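You operate a simulated robot arm through the tools that you are given. There is no shell and no other tool.

You are at the controls of a simulated two-armed robot. One attempt, no reset.

Task
Mill what the brown beaker holds to paste and draw the grey drawer out.
Fine: push the drawer in, tip the beaker into the hopper, put it back, wind the crank till the window shows done. Set down upright: what you pick out.

The check looks at the end state, three seconds after you hand in, the way a careful person would. Anything else that was tipped, shoved, dropped, spilled or broken makes it a failure.

Robot
Two 7-joint arms with fingered hands on one trunk that stands fixed in place. Base frame: the origin is at the foot of the trunk, x ahead of it, y to its left, z up; the work surface is at about z = 0.85. Lengths are in m, angles in degrees, forces in N, time in s.
The left shoulder is at [0.07, 0.166, 1.268], the right one opposite. With the tool pointing down near the work surface each hand reaches from about 0.1 to 0.94 m from the base axis, measured 20 degrees to its own side. Payload 4.1 kg a hand.
Tool frame (each hand has its own): the origin (TCP) lies between the finger pads and is the grasp point; the fingertips stand 0.032 m ahead of it; z points along the fingers, y is the line along which they close. The gripper opens to 0.108 m; its body begins 0.038 m behind the TCP. The gripper is a hand of 4 fingers: y runs from the thumb to the fingers, the wrist lies at [-0.016, -0.108, -0.186] in the tool frame.
Orientation is that of the tool frame in the base frame, as a unit quaternion [x, y, z, w]. With the fingers straight down and the wrist toward the robot, the tool's x, y and z point along [0, 1, 0], [1, 0, 0] and [0, 0, -1] of the base frame.

Tools
- The arms move only by the tool apply_moves. It takes "left_commands", "right_commands" or both (then of equal length, played together; a hand with none holds still); each is a list of rows, each a list of 6 numbers: the shift along the tool's x, y, z in m, then the turn, a rotation vector about the tool's x, y, z in degrees. In form: [[tx, ty, tz, ax, ay, az], ...]. A call has 1 to 20 rows; each row is the pose to reach, as a shift and turn from the pose commanded when the call began, along the tool's axes at that moment. A row lasts 0.2 s, in which the tool goes at most 0.05 m and 8.6 degrees; a call with a longer step from one row to the next is refused whole. Where a pose cannot be reached the arm comes as near as it can. A force on the tool above 90 N (or 10 N above the force at the start of the call, whichever is more), or a blocked arm, ends the call early, and 0.2 s more pass. In this call time passes only in rows, and 0.2 s behind the last. The reply holds the time, the measured pose of the TCP, the force on the tool along the base axes, the opening and the grip force, in the units named above and with some noise, with the torque about the TCP (base axes, N m) and any sound that the robot's microphone picked up.
- Cameras (640 x 400 px; columns grow to the right, rows downward): "scene" is now at [0.129, 0.0443, 1.5011]; the picture's right is [0.48, -0.88, 0.00], its down [-0.54, -0.29, -0.79] and it looks along [0.69, 0.37, -0.62] (base axes); focal length 288 px, centre (320, 200). "left" rides on the left gripper at [-0.064, -0.093, -0.131] in its tool frame; the picture's right is [-0.80, -0.28, 0.53], its down [0.55, -0.71, 0.45] and it looks along [0.25, 0.65, 0.72] (tool axes); focal length 247 px, centre (320, 200). "right" rides on the right gripper at [0.064, -0.093, -0.132] in its tool frame; the picture's right is [-0.80, 0.28, -0.53], its down [-0.55, -0.71, 0.45] and it looks along [-0.25, 0.65, 0.72] (tool axes); focal length 247 px, centre (320, 200). There is no depth. A picture from a camera that has moved, and an enlarged one, comes with that camera's place and axes in the base frame and with its lens. The place of the scene camera against the robot may be out by one fixed shift of up to 0.012 m in any direction.
- snapshot(camera): a new picture of that camera. No time passes.
- move_column(by): slides the trunk up (or, below 0, down) by that many m; the arms and the scene camera ride with it, the base frame stays. It gives what a move gives, with no picture.
- move_fingers(index, middle, ring, thumb_bend, hand): sets how far each is bent, from 0 (flat) to 1 (curled in); at 0.3 the hand is open as for a grip, at 0.7 the pads meet at the TCP. One left out holds its place. A second passes; each finger stops where it meets its share of the squeeze, and holds until it gets a number again. It is the only way to open and close the hand. It gives what a move gives, with no picture; readings hold the bend of each and the force on the fingers (four entries, about 0 where the hand has none), thumb and palm.
- turn_head(pan, tilt): turns the head with the scene camera to pan (to the left, within 86 degrees either way) and tilt (down, from -29 to 69), counted from straight ahead of the robot. It gives what a move gives.
- enlarge(camera, box): a new picture of the part [left, top, right, bottom] of that camera's present view, enlarged. No time passes.
- hand_in(): hands the job in; it is judged then, once.

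Places have to be worked out from the pictures, the camera data and where the tool is seen. Open the grippers and draw the arms clear of the work before you hand the job in, unless the task says otherwise.

The tools are called after ">>>" as a command line: name --argument value ..., lists and objects as JSON in quotes. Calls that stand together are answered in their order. apply_moves: Moves the arms, as the interface text tells. Its arguments: {"type":"object","properties":{"left_commands":{"type":"array"},"right_commands":{"type":"array"}},"required":[]} The other tools are called the same way: move_column (by) moves the trunk up or down; move_fingers (index, middle, ring, thumb_bend, hand) moves the fingers one by one; turn_head (pan, tilt) turns the head that bears the scene camera; snapshot (camera) takes a picture; enlarge (camera, box) takes an enlarged picture of a part of a camera's view; hand_in () hands the job in.

At the start:

```text
clock: 0.0
left_position: [0.3677, 0.5607, 1.295]
left_tcp_rot: [0.708, 0.706, 0.0, -0.001]
left_ft_force: [0.3, 0.0, 0.6]
left_torque: [-0.01, 0.01, 0.02]
left_width: 0.1076
left_grip_force: 0.0
left_shape: jaw
left_bend: [0.3, 0.3, 0.3, 0.3]
left_finger forces: [0.0, 0.0, 0.1, 0.0, 0.1, 0.0]
right_position: [0.6533, 0.0193, 1.2769]
right_tcp_rot: [0.707, 0.707, 0.0, 0.0]
right_ft_force: [-0.4, 0.6, 0.2]
right_torque: [-0.02, -0.01, 0.04]
right_width: 0.1072
right_grip_force: 0.0
right_shape: jaw
right_bend: [0.3, 0.3, 0.3, 0.3]
right_finger forces: [0.1, 0.1, 0.0, 0.0, 0.0, 0.0]
trunk travel left (down, up): [-0.775, 0.165]
head pan, tilt (commanded): [28.4, 38.1]
```

scene: 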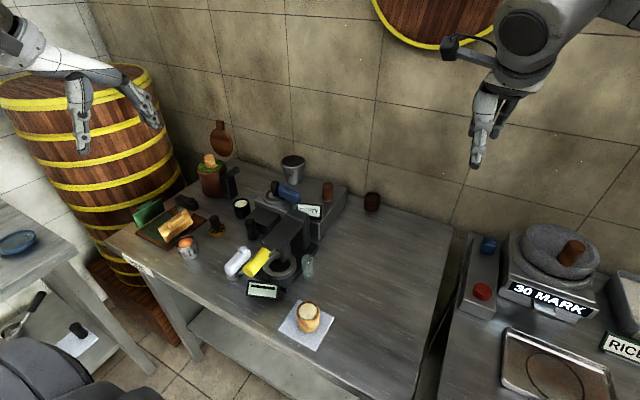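
right: 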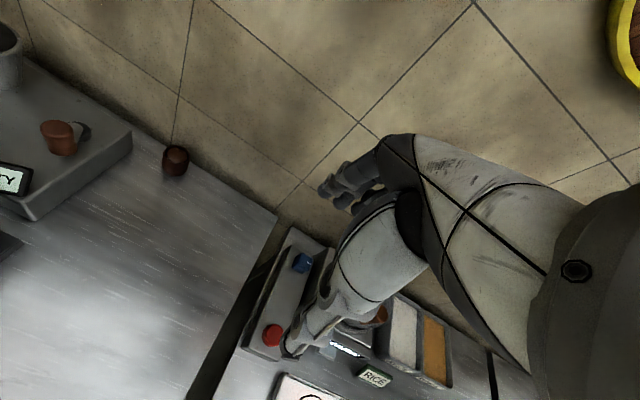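
left: 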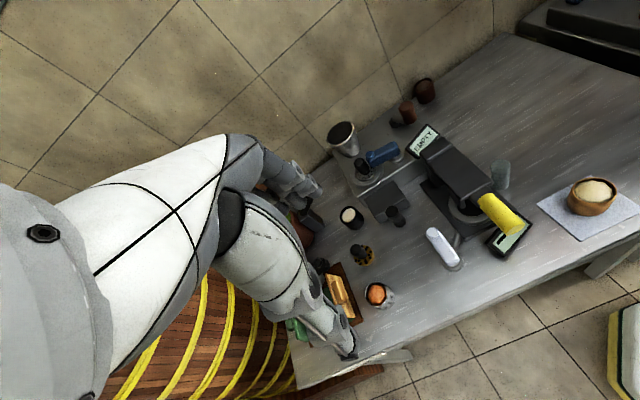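

I start by looking closer at the scene to identify the mill, the beaker, the drawer and the crank.

>>> enlarge --camera "scene" --box '[120, 120, 400, 350]'

>>> enlarge --camera "left" --box '[300, 60, 560, 300]'

>>> enlarge --camera "scene" --box '[230, 140, 350, 310]'

```text
1.74 times, centred on (260, 235) of scene
camera zoom: at [0.129, 0.0443, 1.5011], right [0.48, -0.88, 0.0], down [-0.54, -0.29, -0.79], along [0.69, 0.37, -0.62], focal length 500 px, centre (424, 139)
```

zoom: 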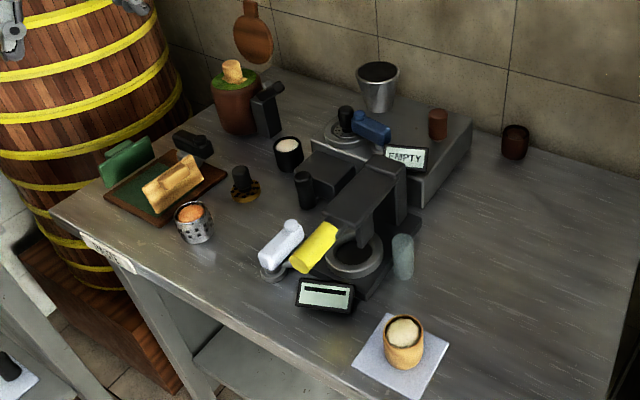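

```text
1.67 times, centred on (430, 180) of left
camera zoom: at [0.2757, 0.4954, 1.4254], right [-0.28, -0.8, -0.53], down [-0.7, 0.55, -0.45], along [0.65, 0.25, -0.72], focal length 412 px, centre (137, 233)
```

zoom: 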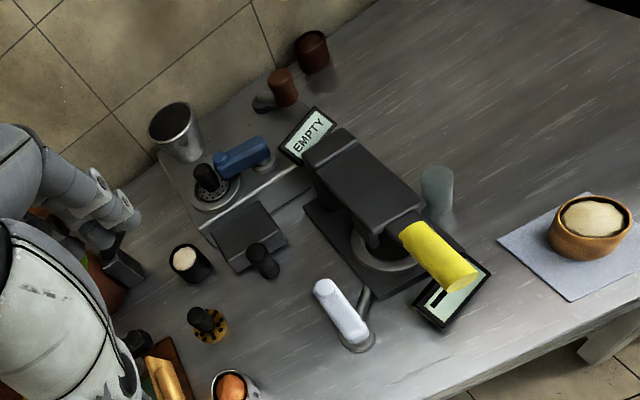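

```text
2.35 times, centred on (290, 225) of scene
camera zoom: at [0.129, 0.0443, 1.5011], right [0.48, -0.88, 0.0], down [-0.54, -0.29, -0.79], along [0.69, 0.37, -0.62], focal length 677 px, centre (391, 141)
```

zoom: 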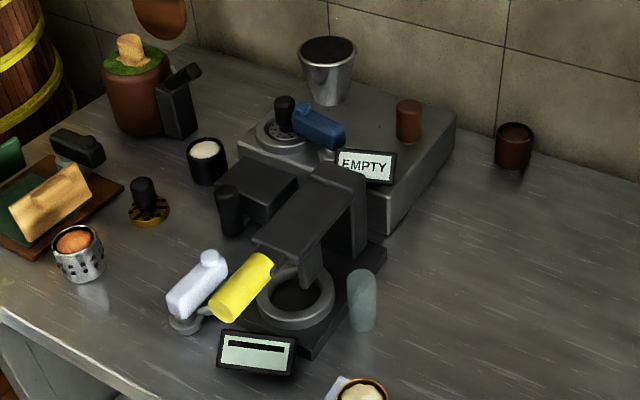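

The mill seems to be the grey box at the back with hopper, "EMPTY" window, dial and handles. I enlarge its details to tell crank, dial and drawer apart.

>>> enlarge --camera "scene" --box '[245, 145, 345, 215]'

>>> enlarge --camera "scene" --box '[220, 190, 330, 310]'

>>> enlarge --camera "left" --box '[320, 70, 450, 160]'

>>> enlarge --camera "left" --box '[330, 140, 450, 230]'

>>> enlarge --camera "scene" --box '[340, 170, 410, 230]'

```text
5.71 times, centred on (295, 180) of scene
camera zoom: at [0.129, 0.0443, 1.5011], right [0.48, -0.88, 0.0], down [-0.54, -0.29, -0.79], along [0.69, 0.37, -0.62], focal length 1643 px, centre (463, 314)
```

zoom: 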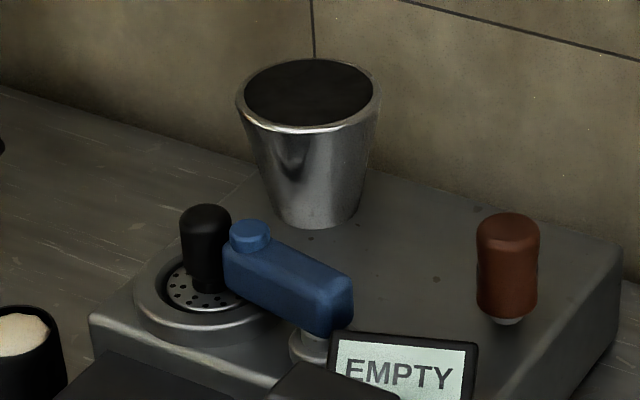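

```text
3.33 times, centred on (275, 250) of scene
camera zoom: at [0.129, 0.0443, 1.5011], right [0.48, -0.88, 0.0], down [-0.54, -0.29, -0.79], along [0.69, 0.37, -0.62], focal length 959 px, centre (470, 33)
```

zoom: 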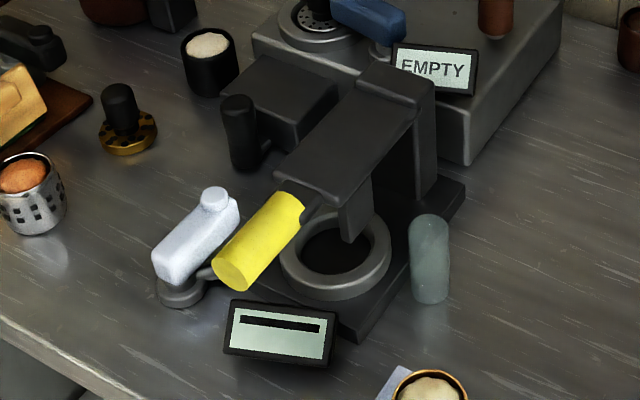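

```text
4.44 times, centred on (385, 115) of left
camera zoom: at [0.2757, 0.4954, 1.4254], right [-0.28, -0.8, -0.53], down [-0.7, 0.55, -0.45], along [0.65, 0.25, -0.72], focal length 1098 px, centre (31, 578)
```

zoom: 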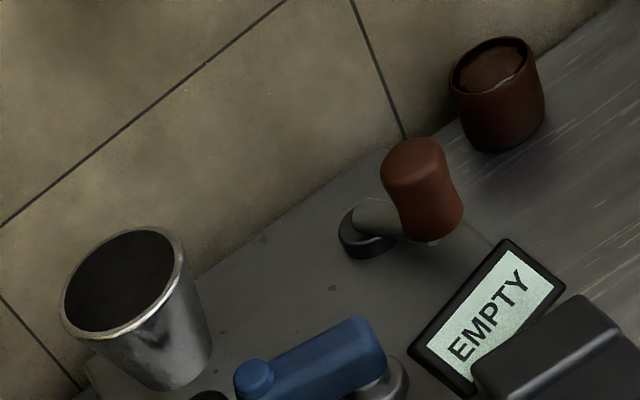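

```text
4.44 times, centred on (390, 185) of left
camera zoom: at [0.2757, 0.4954, 1.4254], right [-0.28, -0.8, -0.53], down [-0.7, 0.55, -0.45], along [0.65, 0.25, -0.72], focal length 1098 px, centre (9, 267)
```

zoom: 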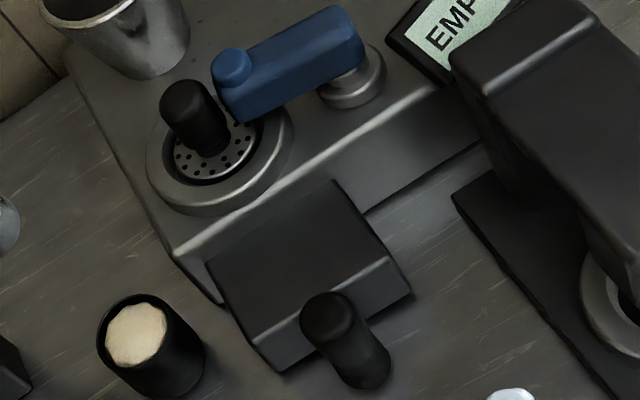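

```text
6.67 times, centred on (375, 200) of scene
camera zoom: at [0.129, 0.0443, 1.5011], right [0.48, -0.88, 0.0], down [-0.54, -0.29, -0.79], along [0.69, 0.37, -0.62], focal length 1917 px, centre (-47, 200)
```

zoom: 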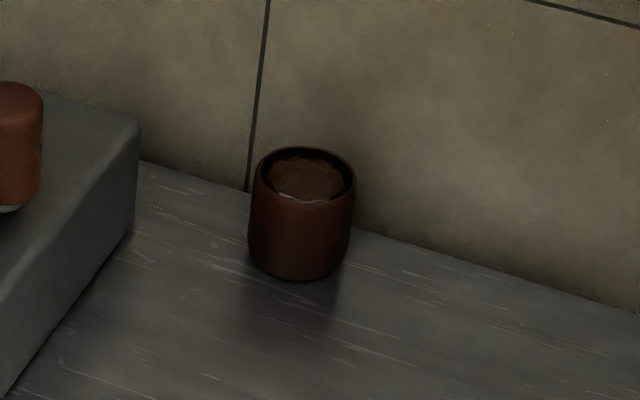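

There is a seated perforated disc with a black knob in the mill, a blue latch over it, and a second knobbed disc on the table. I compare their holes closely, since paste needs the fine one.

>>> enlarge --camera "left" --box '[355, 150, 405, 190]'

>>> enlarge --camera "left" --box '[340, 235, 390, 275]'

>>> enlarge --camera "scene" --box '[200, 205, 240, 240]'

>>> enlarge --camera "scene" --box '[260, 175, 310, 210]'

>>> enlarge --camera "scene" --box '[120, 140, 260, 280]'

```text
10.00 times, centred on (380, 170) of left
camera zoom: at [0.2757, 0.4954, 1.4254], right [-0.28, -0.8, -0.53], down [-0.7, 0.55, -0.45], along [0.65, 0.25, -0.72], focal length 2470 px, centre (-280, 500)
```

zoom: 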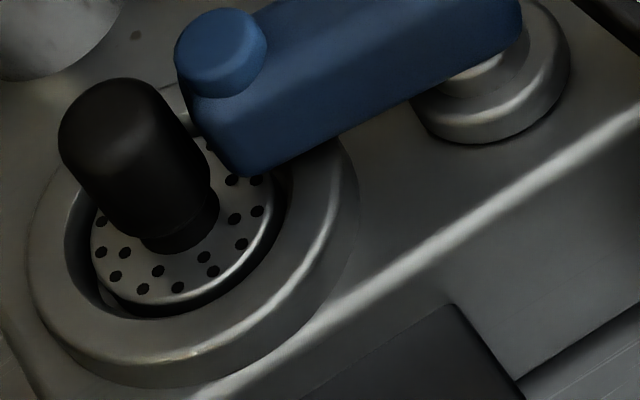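

```text
10.00 times, centred on (365, 255) of left
camera zoom: at [0.2757, 0.4954, 1.4254], right [-0.28, -0.8, -0.53], down [-0.7, 0.55, -0.45], along [0.65, 0.25, -0.72], focal length 2470 px, centre (-130, -350)
```

zoom: 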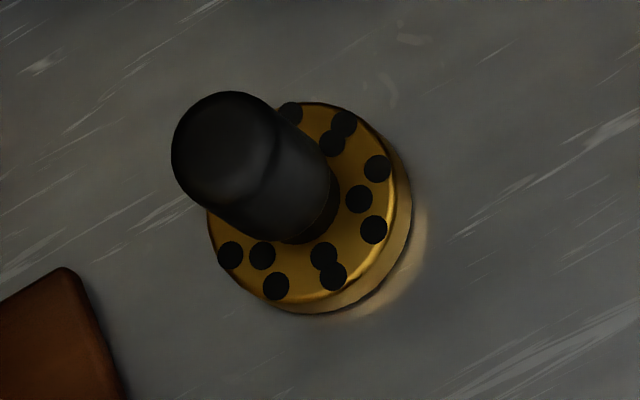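

```text
11.43 times, centred on (220, 222) of scene
camera zoom: at [0.129, 0.0443, 1.5011], right [0.48, -0.88, 0.0], down [-0.54, -0.29, -0.79], along [0.69, 0.37, -0.62], focal length 3287 px, centre (1463, -57)
```

zoom: 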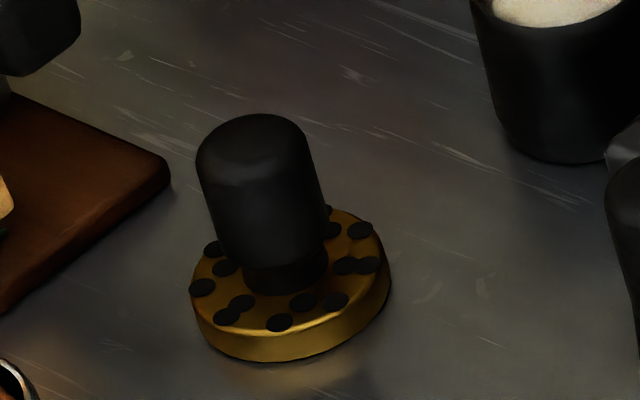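

```text
11.43 times, centred on (285, 192) of scene
camera zoom: at [0.129, 0.0443, 1.5011], right [0.48, -0.88, 0.0], down [-0.54, -0.29, -0.79], along [0.69, 0.37, -0.62], focal length 3287 px, centre (720, 286)
```

zoom: 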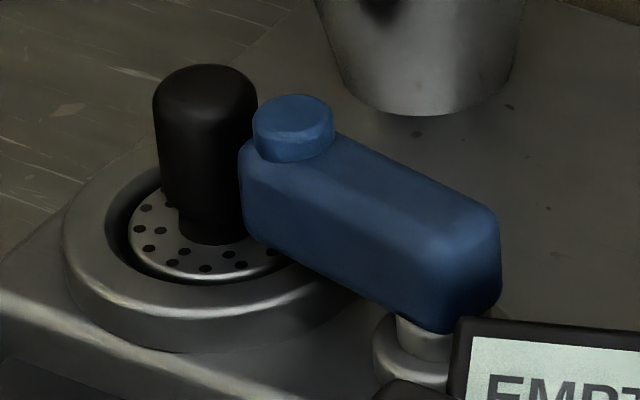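

```text
2.86 times, centred on (190, 210) of scene
camera zoom: at [0.129, 0.0443, 1.5011], right [0.48, -0.88, 0.0], down [-0.54, -0.29, -0.79], along [0.69, 0.37, -0.62], focal length 822 px, centre (691, 171)
```

zoom: 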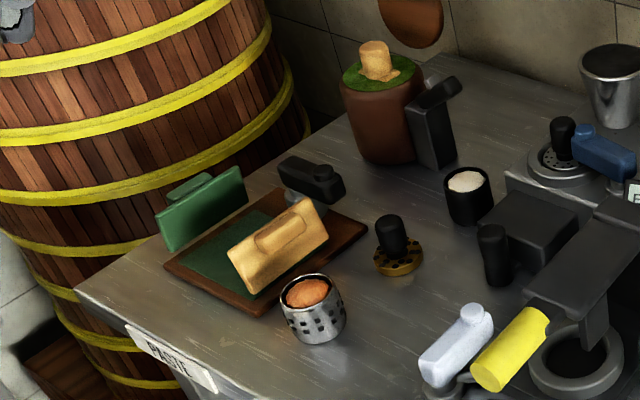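

The seated disc has small holes (fine), the loose brass one large holes. I read the labels on the table edge and the others nearby.

>>> enlarge --camera "scene" --box '[115, 245, 175, 285]'

>>> enlarge --camera "scene" --box '[230, 270, 300, 310]'

>>> enlarge --camera "scene" --box '[440, 220, 640, 400]'

>>> enlarge --camera "scene" --box '[0, 220, 130, 400]'

```text
10.00 times, centred on (145, 265) of scene
camera zoom: at [0.129, 0.0443, 1.5011], right [0.48, -0.88, 0.0], down [-0.54, -0.29, -0.79], along [0.69, 0.37, -0.62], focal length 2876 px, centre (2070, -450)
```

zoom: 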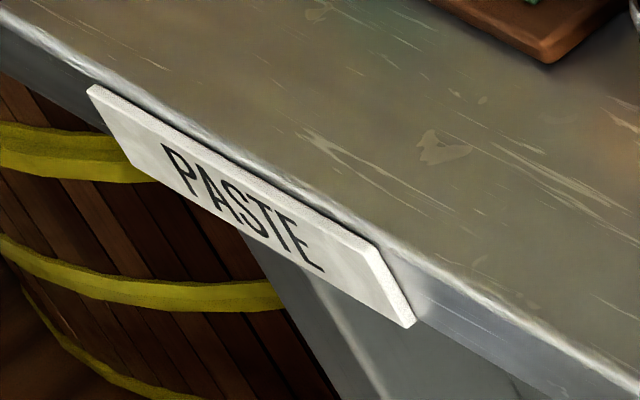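

```text
9.14 times, centred on (265, 290) of scene
camera zoom: at [0.129, 0.0443, 1.5011], right [0.48, -0.88, 0.0], down [-0.54, -0.29, -0.79], along [0.69, 0.37, -0.62], focal length 2629 px, centre (823, -623)
```

zoom: 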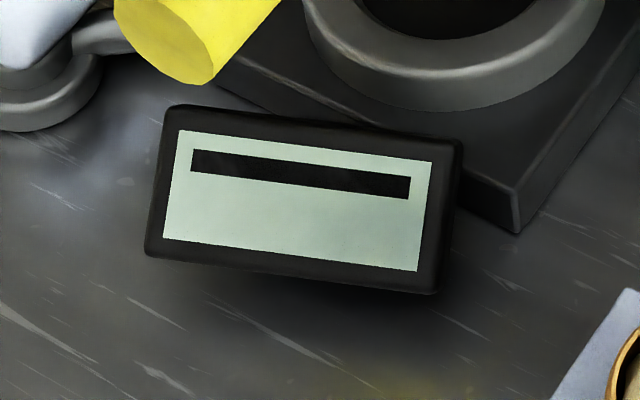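

```text
2.22 times, centred on (540, 310) of scene
camera zoom: at [0.129, 0.0443, 1.5011], right [0.48, -0.88, 0.0], down [-0.54, -0.29, -0.79], along [0.69, 0.37, -0.62], focal length 639 px, centre (-169, -44)
```

zoom: 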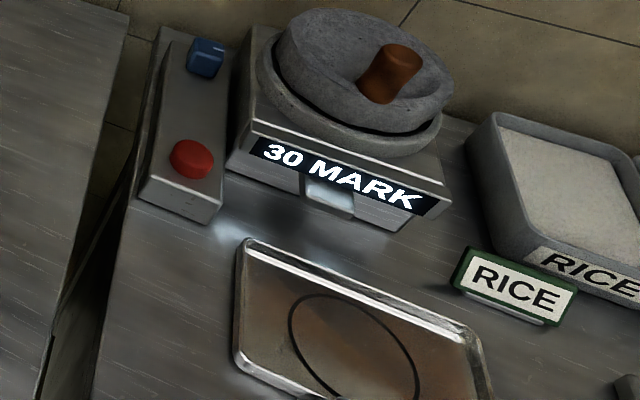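

```text
2.22 times, centred on (65, 310) of scene
camera zoom: at [0.129, 0.0443, 1.5011], right [0.48, -0.88, 0.0], down [-0.54, -0.29, -0.79], along [0.69, 0.37, -0.62], focal length 639 px, centre (887, -44)
```

zoom: 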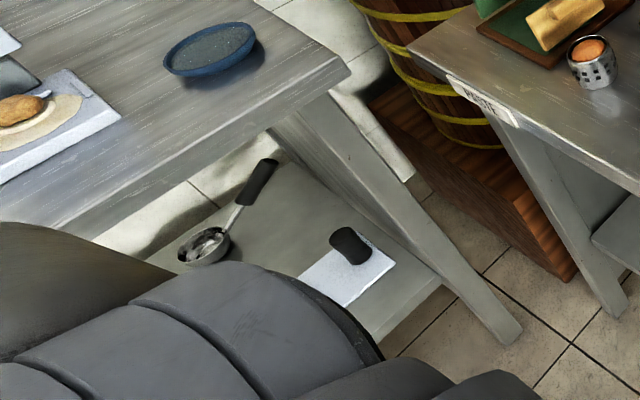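

Everything fits: the fine disc is already seated, the latch lies over it, and the drawer (dark grey, black post handle) is partly out. I bring the left hand's camera nearer, high above the press, for accurate places.

>>> apply_moves --left_commands '[[-0.023, 0.033, 0.017, 0, 0, 0], [-0.046, 0.066, 0.034, 0, 0, 0], [-0.069, 0.099, 0.051, 0, 0, 0], [-0.092, 0.132, 0.068, 0, 0, 0], [-0.115, 0.165, 0.085, 0, 0, 0], [-0.138, 0.198, 0.102, 0, 0, 0], [-0.16, 0.23, 0.12, 0, 0, 0]]'

>>> snapshot --camera "left"

>>> snapshot --camera "scene"

```text
clock: 1.6
left_position: [0.6026, 0.4008, 1.1725]
left_tcp_rot: [0.708, 0.707, -0.002, -0.001]
left_ft_force: [1.5, -0.3, -0.7]
left_torque: [0.01, 0.05, 0.01]
left_width: 0.1075
left_grip_force: 0.1
left_shape: jaw
left_bend: [0.3, 0.3, 0.3, 0.3]
left_finger forces: [0.0, 0.1, 0.0, 0.0, 0.0, 0.1]
right_position: [0.6568, 0.0187, 1.2735]
right_tcp_rot: [0.707, 0.707, -0.001, -0.002]
right_ft_force: [0.9, 1.4, -0.5]
right_torque: [-0.02, 0.06, -0.03]
right_width: 0.1077
right_grip_force: 0.0
right_shape: jaw
right_bend: [0.3, 0.3, 0.3, 0.3]
right_finger forces: [0.0, 0.0, 0.0, 0.1, 0.0, 0.1]
trunk travel left (down, up): [-0.775, 0.165]
head pan, tilt (commanded): [28.4, 38.1]
```

```text
taken
camera left: at [0.5109, 0.3351, 1.3042], right [-0.29, -0.8, -0.53], down [-0.71, 0.55, -0.45], along [0.65, 0.25, -0.72], focal length 247 px, centre (320, 200)
```

left: 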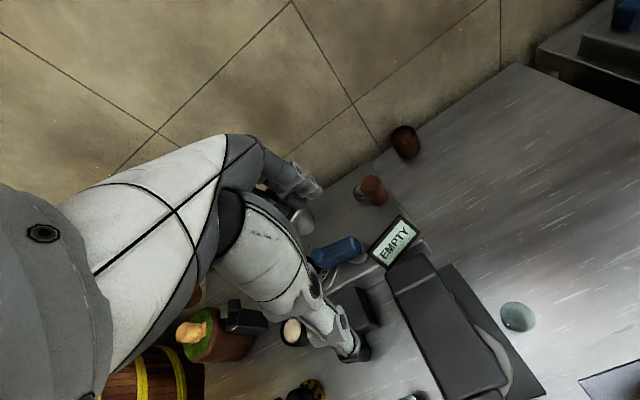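

```text
taken
camera scene: at [0.1335, 0.0446, 1.5006], right [0.48, -0.88, 0.0], down [-0.55, -0.29, -0.79], along [0.69, 0.37, -0.62], focal length 288 px, centre (320, 200)
```

scene: 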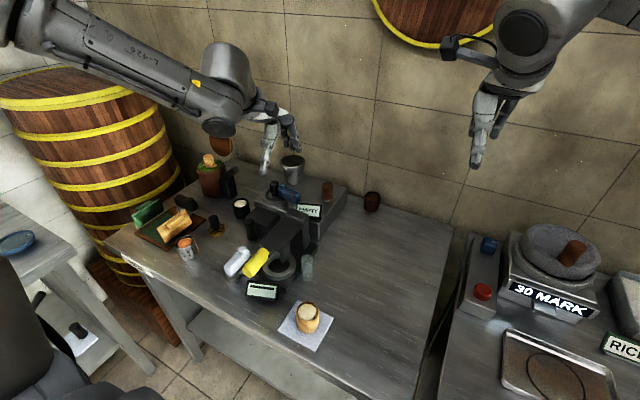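

The hand hides the mill's left part but the crank, window and beaker are visible. I enlarge those for triangulation.

>>> enlarge --camera "left" --box '[310, 110, 450, 200]'

>>> enlarge --camera "left" --box '[270, 180, 410, 360]'

>>> enlarge --camera "scene" --box '[240, 140, 400, 240]'

```text
4.44 times, centred on (380, 155) of left
camera zoom: at [0.5109, 0.3351, 1.3042], right [-0.29, -0.8, -0.53], down [-0.71, 0.55, -0.45], along [0.65, 0.25, -0.72], focal length 1098 px, centre (53, 400)
```

zoom: 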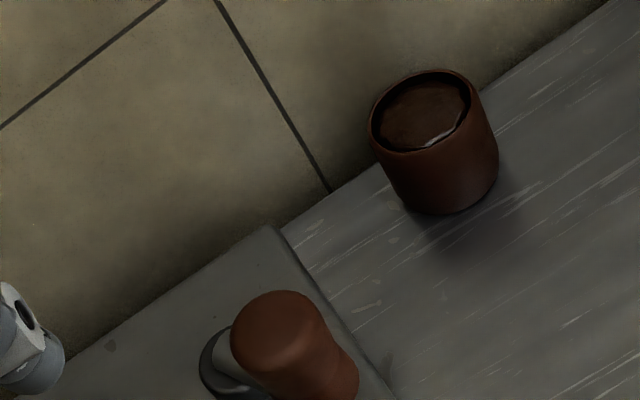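

```text
2.22 times, centred on (340, 270) of left
camera zoom: at [0.5109, 0.3351, 1.3042], right [-0.29, -0.8, -0.53], down [-0.71, 0.55, -0.45], along [0.65, 0.25, -0.72], focal length 549 px, centre (276, 44)
```

zoom: 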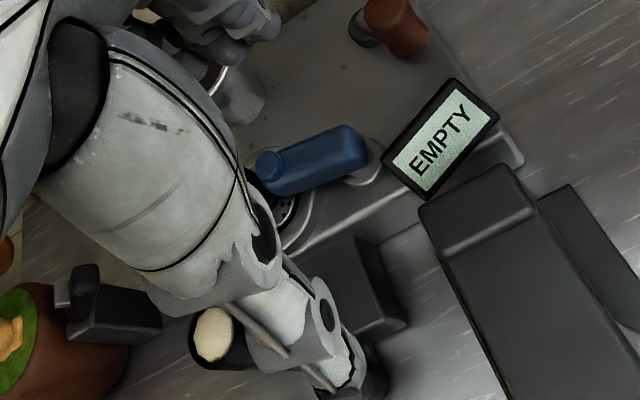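

```text
4.00 times, centred on (320, 190) of scene
camera zoom: at [0.1335, 0.0446, 1.5006], right [0.48, -0.88, 0.0], down [-0.55, -0.29, -0.79], along [0.69, 0.37, -0.62], focal length 1150 px, centre (320, 240)
```

zoom: 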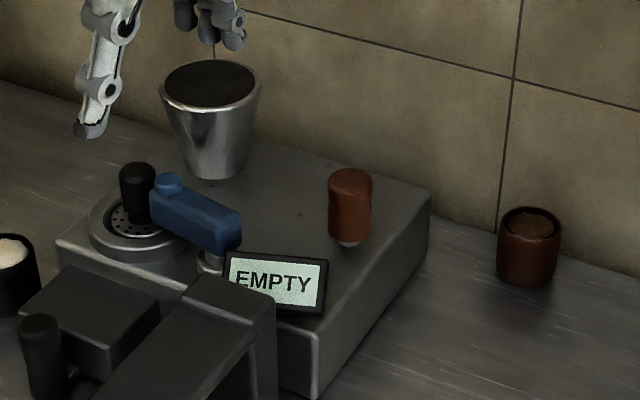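

Triangulation puts the brown beaker at about (0.885, 0.254), rim z 0.913, the crank handle at (0.751, 0.353, top 1.006) and the hopper rim at (0.815, 0.512, 1.01). I look at the hand geometry and beaker more closely before planning grasps.

>>> enlarge --camera "scene" --box '[190, 80, 330, 180]'

>>> enlarge --camera "scene" --box '[440, 0, 560, 180]'

>>> snapshot --camera "right"

```text
4.00 times, centred on (260, 130) of scene
camera zoom: at [0.1335, 0.0446, 1.5006], right [0.48, -0.88, 0.0], down [-0.55, -0.29, -0.79], along [0.69, 0.37, -0.62], focal length 1150 px, centre (560, 480)
```

zoom: 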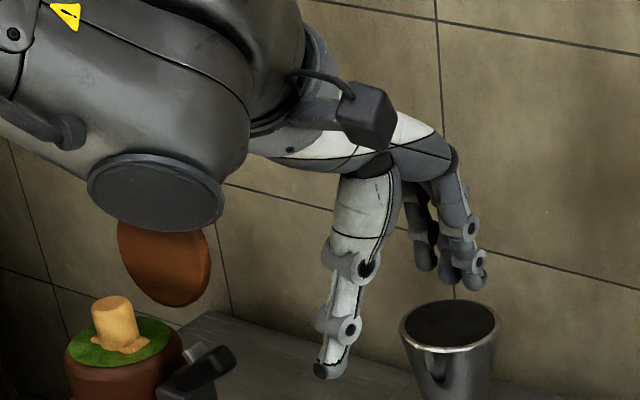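

```text
2.22 times, centred on (500, 90) of scene
camera zoom: at [0.1335, 0.0446, 1.5006], right [0.48, -0.88, 0.0], down [-0.55, -0.29, -0.79], along [0.69, 0.37, -0.62], focal length 639 px, centre (-80, 444)
```

zoom: 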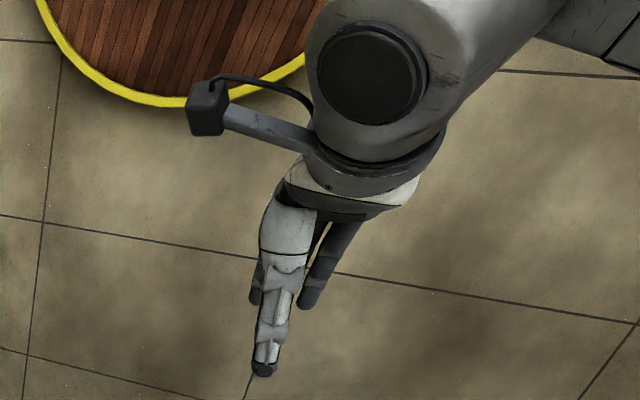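

```text
taken
camera right: at [0.5662, 0.085, 1.406], right [0.28, -0.8, 0.53], down [-0.71, -0.55, -0.45], along [0.65, -0.25, -0.72], focal length 247 px, centre (320, 200)
```

right: 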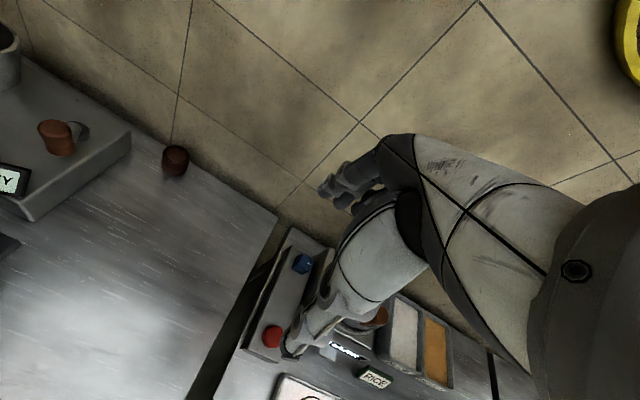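

The hand has a thick thumb and three slender fingers. The beaker stands only 2 cm from the wall, so I'll need the closing line along y with the hand pitched forward; I try that orientation in free air first.

>>> apply_moves --left_commands '[[-0.005, 0, -0.005, -2.9, -2.9, -7.0], [-0.01, 0, -0.01, -5.8, -5.8, -14.1], [-0.015, 0, -0.015, -8.8, -8.8, -21.2], [-0.02, 0, -0.02, -11.7, -11.7, -28.3], [-0.025, 0, -0.025, -14.6, -14.6, -35.3], [-0.03, 0, -0.03, -17.6, -17.6, -42.4], [-0.035, 0, -0.035, -20.5, -20.5, -49.5], [-0.04, 0, -0.04, -23.4, -23.4, -56.6], [-0.045, 0, -0.045, -26.4, -26.4, -63.6], [-0.05, 0, -0.05, -29.3, -29.3, -70.7], [-0.05, 0, -0.05, -32.2, -32.2, -77.8], [-0.05, 0, -0.05, -35.2, -35.2, -84.9]]'

>>> snapshot --camera "scene"

>>> snapshot --camera "left"

>>> snapshot --camera "right"

```text
clock: 4.2
left_position: [0.6131, 0.3852, 1.2727]
left_tcp_rot: [0.006, 0.927, -0.001, 0.375]
left_ft_force: [-0.2, 0.9, 0.5]
left_torque: [0.04, -0.01, 0.01]
left_width: 0.1079
left_grip_force: 0.1
left_shape: jaw
left_bend: [0.3, 0.3, 0.3, 0.3]
left_finger forces: [0.1, 0.0, 0.0, 0.1, 0.0, 0.0]
left hand out of reach, approached as far as the arm can: row 11, 12
right_position: [0.6532, 0.0174, 1.2758]
right_tcp_rot: [0.707, 0.707, 0.002, 0.0]
right_ft_force: [-0.3, -1.0, -0.2]
right_torque: [0.01, -0.01, -0.02]
right_width: 0.1076
right_grip_force: 0.0
right_shape: jaw
right_bend: [0.3, 0.3, 0.3, 0.3]
right_finger forces: [0.0, 0.1, 0.0, 0.0, 0.1, 0.0]
trunk travel left (down, up): [-0.775, 0.165]
head pan, tilt (commanded): [28.4, 38.1]
```

```text
taken
camera scene: at [0.1276, 0.043, 1.5013], right [0.48, -0.88, 0.0], down [-0.54, -0.29, -0.79], along [0.69, 0.38, -0.62], focal length 288 px, centre (320, 200)
```

scene: 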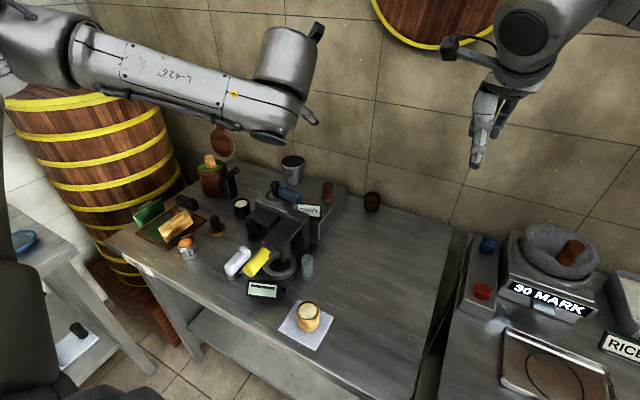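

```text
taken
camera left: at [0.5664, 0.292, 1.4114], right [0.94, -0.3, 0.17], down [-0.09, -0.7, -0.71], along [0.33, 0.65, -0.69], focal length 247 px, centre (320, 200)
```

left: 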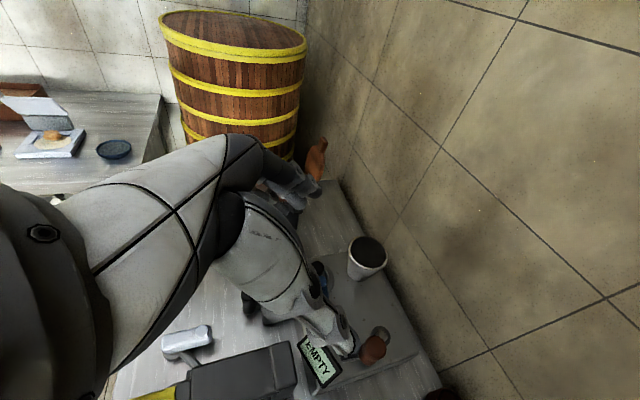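

```text
taken
camera right: at [0.5606, 0.0835, 1.4088], right [0.28, -0.8, 0.53], down [-0.71, -0.55, -0.45], along [0.65, -0.25, -0.72], focal length 247 px, centre (320, 200)
```

right: 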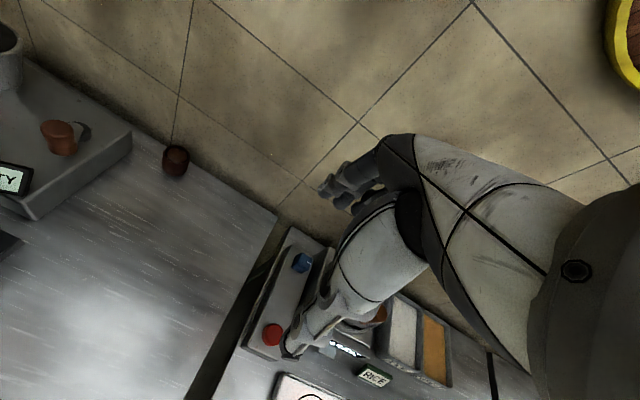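

The orientation was nearly reached here; joint limits bite a bit close in. I move the hand out toward the space above the beaker to see whether it's reachable there.

>>> apply_moves --left_commands '[[-0.007, -0.02, 0.035, 0, 0, 0], [-0.014, -0.04, 0.07, 0, 0, 0], [-0.021, -0.06, 0.105, 0, 0, 0], [-0.028, -0.08, 0.14, 0, 0, 0], [-0.0354, -0.1, 0.1768, 0, 0, 0]]'

>>> snapshot --camera "scene"

>>> snapshot --camera "left"

>>> snapshot --camera "right"

```text
clock: 5.4
left_position: [0.701, 0.3637, 1.2602]
left_tcp_rot: [0.002, 0.925, -0.001, 0.38]
left_ft_force: [-0.2, 0.0, 0.7]
left_torque: [0.03, 0.02, 0.0]
left_width: 0.1078
left_grip_force: 0.2
left_shape: jaw
left_bend: [0.3, 0.3, 0.3, 0.3]
left_finger forces: [0.0, 0.1, 0.0, 0.0, 0.1, 0.0]
left hand out of reach, approached as far as the arm can: row 1, 2, 3, 4, 5
right_position: [0.6532, 0.0194, 1.2755]
right_tcp_rot: [0.707, 0.707, -0.001, -0.001]
right_ft_force: [0.4, -0.6, -0.1]
right_torque: [-0.01, 0.03, -0.01]
right_width: 0.1073
right_grip_force: 0.0
right_shape: jaw
right_bend: [0.3, 0.3, 0.3, 0.3]
right_finger forces: [0.0, 0.0, 0.1, 0.0, 0.0, 0.0]
trunk travel left (down, up): [-0.775, 0.165]
head pan, tilt (commanded): [28.4, 38.1]
```

```text
taken
camera scene: at [0.13, 0.0433, 1.501], right [0.48, -0.88, 0.0], down [-0.54, -0.29, -0.79], along [0.69, 0.37, -0.62], focal length 288 px, centre (320, 200)
```

scene: 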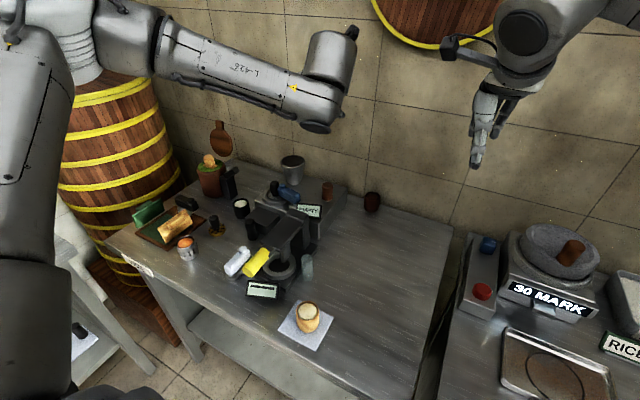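

```text
taken
camera left: at [0.6544, 0.2706, 1.399], right [0.94, -0.29, 0.18], down [-0.08, -0.7, -0.71], along [0.33, 0.65, -0.68], focal length 247 px, centre (320, 200)
```

left: 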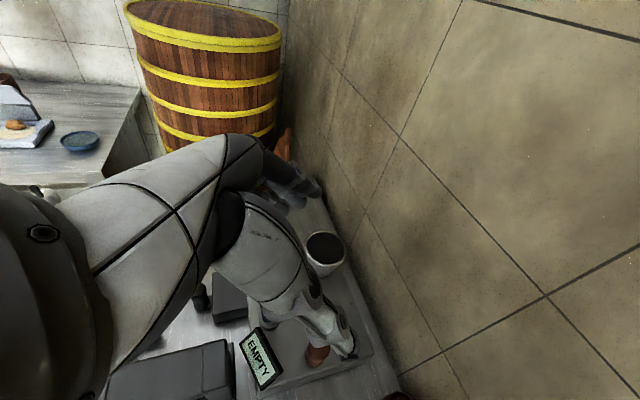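

```text
taken
camera right: at [0.5629, 0.0837, 1.4077], right [0.28, -0.8, 0.53], down [-0.71, -0.55, -0.45], along [0.65, -0.25, -0.72], focal length 247 px, centre (320, 200)
```

right: 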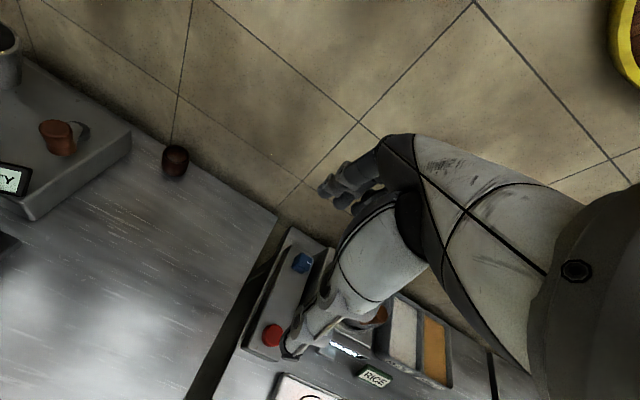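

The left arm can't bring its wrist to the right side, so I return to the normal orientation; a pick with the hand yawed and pitched toward the front-left will suit it instead. I turn back and withdraw a little.

>>> apply_moves --left_commands '[[0.012, 0.008, -0.014, 2.9, 2.9, 7.0], [0.024, 0.016, -0.028, 5.8, 5.8, 14.1], [0.036, 0.024, -0.042, 8.8, 8.8, 21.2], [0.048, 0.032, -0.056, 11.7, 11.7, 28.3], [0.06, 0.04, -0.07, 14.6, 14.6, 35.3], [0.072, 0.048, -0.084, 17.6, 17.6, 42.4], [0.084, 0.056, -0.098, 20.5, 20.5, 49.5], [0.096, 0.064, -0.112, 23.4, 23.4, 56.6], [0.108, 0.072, -0.126, 26.4, 26.4, 63.6], [0.12, 0.08, -0.14, 29.3, 29.3, 70.7], [0.13, 0.09, -0.15, 32.2, 32.2, 77.8], [0.1414, 0.1, -0.16, 35.2, 35.2, 84.9]]'

>>> snapshot --camera "scene"

```text
clock: 8.0
left_position: [0.4868, 0.468, 1.2697]
left_tcp_rot: [0.708, 0.706, -0.001, 0.0]
left_ft_force: [-0.1, 0.2, -0.2]
left_torque: [-0.01, 0.04, -0.01]
left_width: 0.1078
left_grip_force: 0.0
left_shape: jaw
left_bend: [0.3, 0.3, 0.3, 0.3]
left_finger forces: [0.1, 0.0, 0.0, 0.0, 0.0, 0.0]
right_position: [0.6526, 0.0205, 1.2772]
right_tcp_rot: [0.707, 0.707, 0.0, 0.0]
right_ft_force: [0.1, -0.8, 0.1]
right_torque: [0.01, -0.01, 0.02]
right_width: 0.1076
right_grip_force: 0.1
right_shape: jaw
right_bend: [0.3, 0.3, 0.3, 0.3]
right_finger forces: [0.0, 0.1, 0.1, 0.1, 0.0, 0.0]
trunk travel left (down, up): [-0.775, 0.165]
head pan, tilt (commanded): [28.4, 38.1]
```

```text
taken
camera scene: at [0.1289, 0.0448, 1.5011], right [0.48, -0.88, 0.0], down [-0.54, -0.29, -0.79], along [0.69, 0.37, -0.62], focal length 288 px, centre (320, 200)
```

scene: 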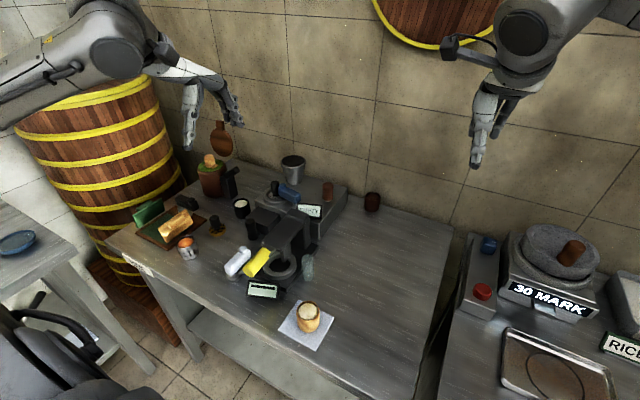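

The hand is back in the normal orientation at (0.487, 0.468, 1.27). I look at it and take a clear look at the drawer post from this angle.

>>> enlarge --camera "scene" --box '[130, 20, 260, 160]'

>>> enlarge --camera "scene" --box '[225, 190, 305, 250]'

>>> snapshot --camera "left"

```text
2.86 times, centred on (195, 90) of scene
camera zoom: at [0.1289, 0.0448, 1.5011], right [0.48, -0.88, 0.0], down [-0.54, -0.29, -0.79], along [0.69, 0.37, -0.62], focal length 822 px, centre (677, 514)
```

zoom: 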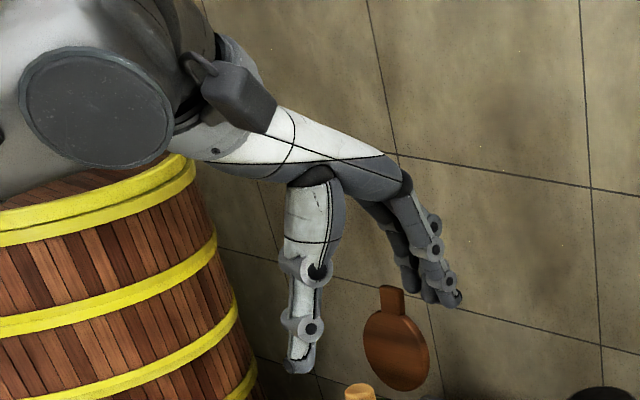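

```text
6.67 times, centred on (265, 220) of scene
camera zoom: at [0.1289, 0.0448, 1.5011], right [0.48, -0.88, 0.0], down [-0.54, -0.29, -0.79], along [0.69, 0.37, -0.62], focal length 1917 px, centre (687, 67)
```

zoom: 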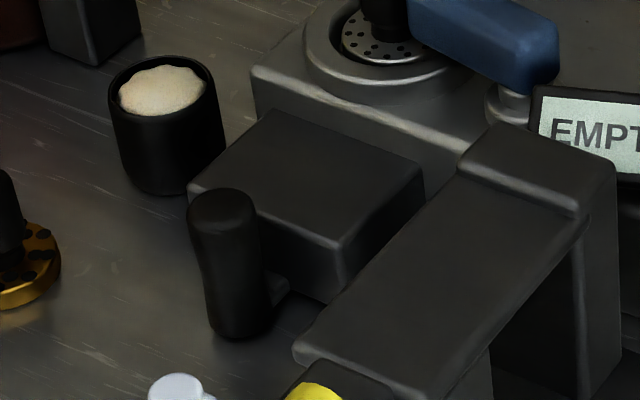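

```text
taken
camera left: at [0.394, 0.4025, 1.4013], right [-0.29, -0.8, -0.53], down [-0.7, 0.55, -0.45], along [0.65, 0.25, -0.72], focal length 247 px, centre (320, 200)
```

left: 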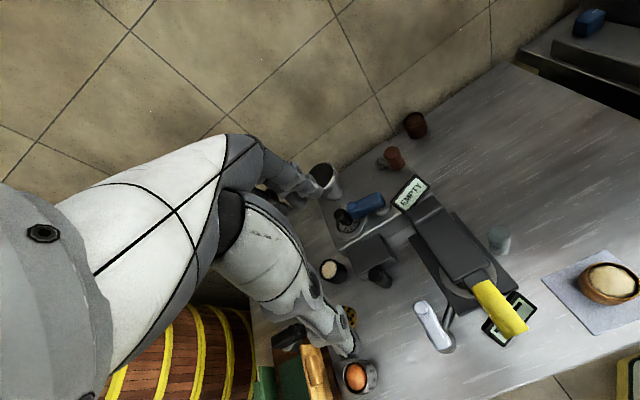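

The post handle stands about 2 cm ahead of the drawer front, with space on the robot side. I turn the hand so the fingers point forward-down from the robot side (closing line along y), above the post, then look.

>>> apply_moves --left_commands '[[0.004, -0.0006, 0.014, -2.28, 2.28, 7.24], [0.008, -0.0012, 0.028, -4.57, 4.57, 14.5], [0.0125, -0.0018, 0.0425, -6.85, 6.85, 21.7], [0.0167, -0.0023, 0.0567, -9.13, 9.13, 29.0], [0.021, -0.003, 0.071, -11.4, 11.4, 36.2], [0.025, -0.0035, 0.085, -13.7, 13.7, 43.45], [0.029, -0.004, 0.099, -16.0, 16.0, 50.7], [0.033, -0.0047, 0.113, -18.3, 18.3, 57.9], [0.0375, -0.005, 0.1275, -20.55, 20.55, 65.2], [0.042, -0.006, 0.142, -22.8, 22.8, 72.4], [0.046, -0.0065, 0.156, -25.1, 25.1, 79.7], [0.05, -0.007, 0.17, -27.4, 27.4, 86.9]]'

>>> snapshot --camera "scene"

>>> snapshot --camera "left"

```text
clock: 10.6
left_position: [0.4796, 0.5177, 1.1007]
left_tcp_rot: [0.954, -0.002, 0.301, 0.0]
left_ft_force: [0.9, -0.6, 0.1]
left_torque: [-0.05, 0.04, -0.01]
left_width: 0.1081
left_grip_force: 0.1
left_shape: jaw
left_bend: [0.3, 0.3, 0.3, 0.3]
left_finger forces: [0.0, 0.0, 0.0, 0.0, 0.0, 0.1]
right_position: [0.6547, 0.0199, 1.2762]
right_tcp_rot: [0.707, 0.707, 0.0, 0.0]
right_ft_force: [1.1, -0.1, 0.1]
right_torque: [0.0, -0.01, 0.0]
right_width: 0.1077
right_grip_force: 0.1
right_shape: jaw
right_bend: [0.3, 0.3, 0.3, 0.3]
right_finger forces: [0.1, 0.0, 0.1, 0.0, 0.0, 0.0]
trunk travel left (down, up): [-0.775, 0.165]
head pan, tilt (commanded): [28.4, 38.1]
```

```text
taken
camera scene: at [0.1294, 0.0448, 1.5011], right [0.48, -0.88, 0.0], down [-0.54, -0.29, -0.79], along [0.69, 0.37, -0.62], focal length 288 px, centre (320, 200)
```

scene: 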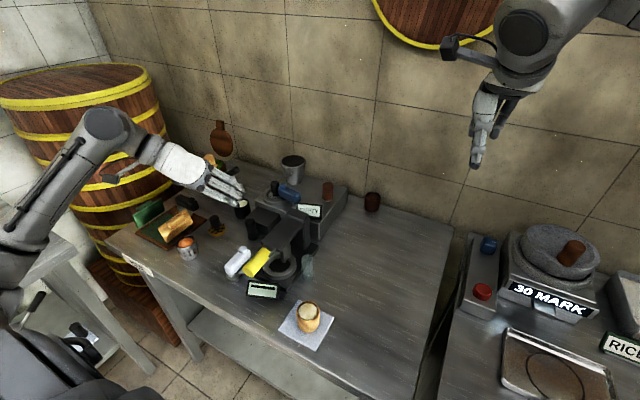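

```text
taken
camera left: at [0.3518, 0.6098, 1.1706], right [-0.35, 0.28, -0.89], down [0.71, 0.7, -0.05], along [0.61, -0.65, -0.45], focal length 247 px, centre (320, 200)
```

left: 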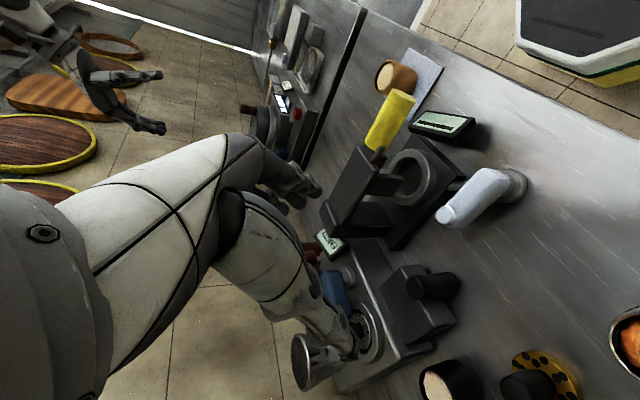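

The orientation is reached exactly. I zoom on the hand and on the post from the left camera to triangulate the post once more.

>>> enlarge --camera "scene" --box '[140, 120, 300, 260]'

>>> enlarge --camera "left" --box '[280, 220, 560, 400]'

```text
2.86 times, centred on (220, 190) of scene
camera zoom: at [0.1294, 0.0448, 1.5011], right [0.48, -0.88, 0.0], down [-0.54, -0.29, -0.79], along [0.69, 0.37, -0.62], focal length 822 px, centre (606, 229)
```

zoom: 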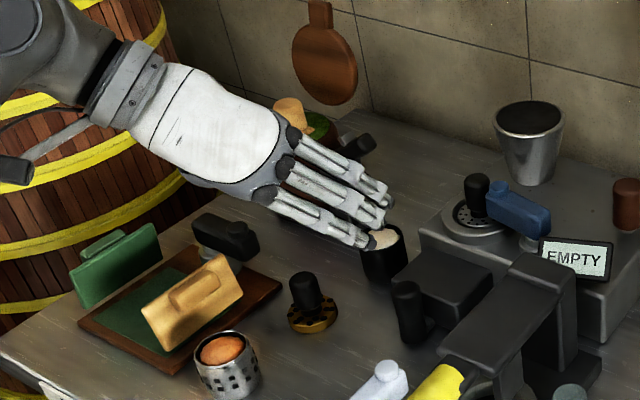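

```text
2.22 times, centred on (420, 310) of left
camera zoom: at [0.3518, 0.6098, 1.1706], right [-0.35, 0.28, -0.89], down [0.71, 0.7, -0.05], along [0.61, -0.65, -0.45], focal length 549 px, centre (98, -44)
```

zoom: 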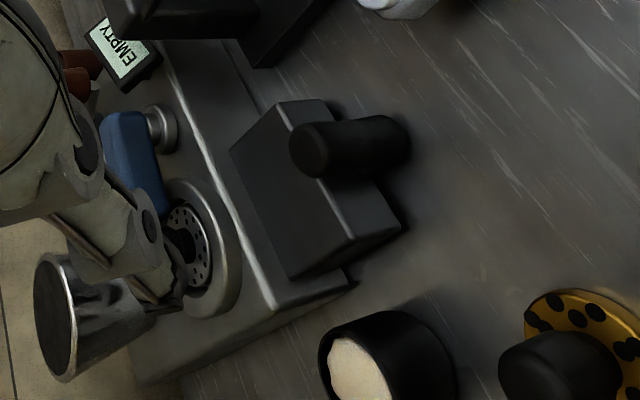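

The post top triangulates again to (0.583, 0.518, 0.917), drawer front at x ≈ 0.595 and sticking out about 6 cm. I close the fingers into a pusher and steepen the hand to 80° pitch above the approach point in front of the post.

>>> move_fingers --hand "left" --index 0.7 --middle 0.7 --ring 0.7 --thumb_bend 0.7

>>> apply_moves --left_commands '[[-0.009, -0.002, 0.03, 0, -8, 0], [-0.015, -0.004, 0.058, 0, -16, 0], [-0.0312, -0.0073, 0.1011, 0, -24, 0]]'

>>> enlarge --camera "scene" --box '[180, 140, 320, 260]'

>>> snapshot --camera "left"

```text
clock: 11.6
left_position: [0.4787, 0.5169, 1.1016]
left_tcp_rot: [0.954, -0.002, 0.3, 0.001]
left_ft_force: [0.0, 1.0, 0.3]
left_torque: [-0.01, 0.0, 0.02]
left_width: 0.0033
left_grip_force: 0.0
left_shape: fingers
left_bend: [0.7, 0.7, 0.7, 0.7]
left_finger forces: [0.1, 0.0, 0.1, 0.0, 0.0, 0.0]
right_position: [0.6528, 0.0206, 1.276]
right_tcp_rot: [0.707, 0.707, 0.0, 0.0]
right_ft_force: [0.2, -0.3, 0.2]
right_torque: [0.0, -0.01, 0.01]
right_width: 0.1078
right_grip_force: 0.0
right_shape: jaw
right_bend: [0.3, 0.3, 0.3, 0.3]
right_finger forces: [0.0, 0.0, 0.0, 0.1, 0.1, 0.1]
trunk travel left (down, up): [-0.775, 0.165]
head pan, tilt (commanded): [28.4, 38.1]
```

```text
clock: 12.4
left_position: [0.5144, 0.5238, 0.9989]
left_tcp_rot: [0.996, -0.001, 0.095, 0.0]
left_ft_force: [0.9, -1.0, 0.2]
left_torque: [-0.01, 0.0, -0.01]
left_width: 0.0036
left_grip_force: 0.1
left_shape: fingers
left_bend: [0.7, 0.7, 0.7, 0.7]
left_finger forces: [0.1, 0.0, 0.0, 0.1, 0.0, 0.0]
right_position: [0.6558, 0.0219, 1.2756]
right_tcp_rot: [0.707, 0.707, 0.0, -0.001]
right_ft_force: [0.7, -0.1, 0.5]
right_torque: [-0.01, 0.01, -0.01]
right_width: 0.1076
right_grip_force: 0.0
right_shape: jaw
right_bend: [0.3, 0.3, 0.3, 0.3]
right_finger forces: [0.0, 0.0, 0.0, 0.0, 0.1, 0.0]
trunk travel left (down, up): [-0.775, 0.165]
head pan, tilt (commanded): [28.4, 38.1]
```

```text
3.33 times, centred on (250, 200) of scene
camera zoom: at [0.131, 0.0449, 1.501], right [0.48, -0.88, 0.0], down [-0.54, -0.29, -0.79], along [0.69, 0.37, -0.62], focal length 959 px, centre (553, 200)
```

zoom: 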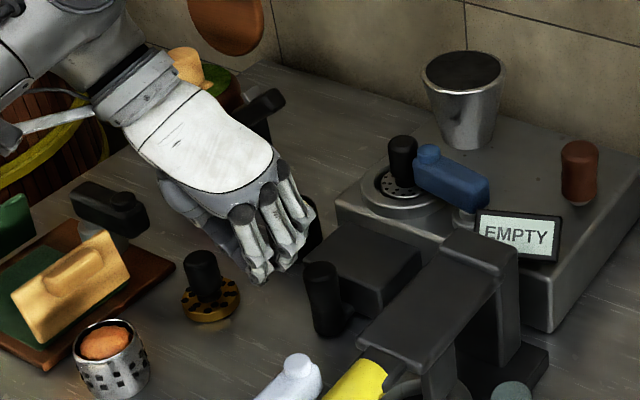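

```text
taken
camera left: at [0.4263, 0.6155, 1.1159], right [-0.68, 0.28, -0.67], down [0.62, 0.7, -0.34], along [0.38, -0.65, -0.66], focal length 247 px, centre (320, 200)
```

left: 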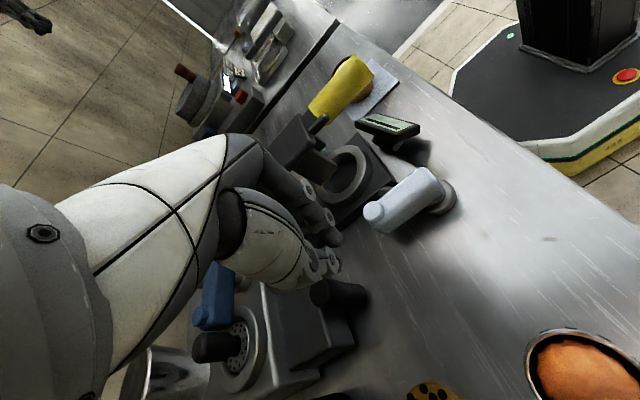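

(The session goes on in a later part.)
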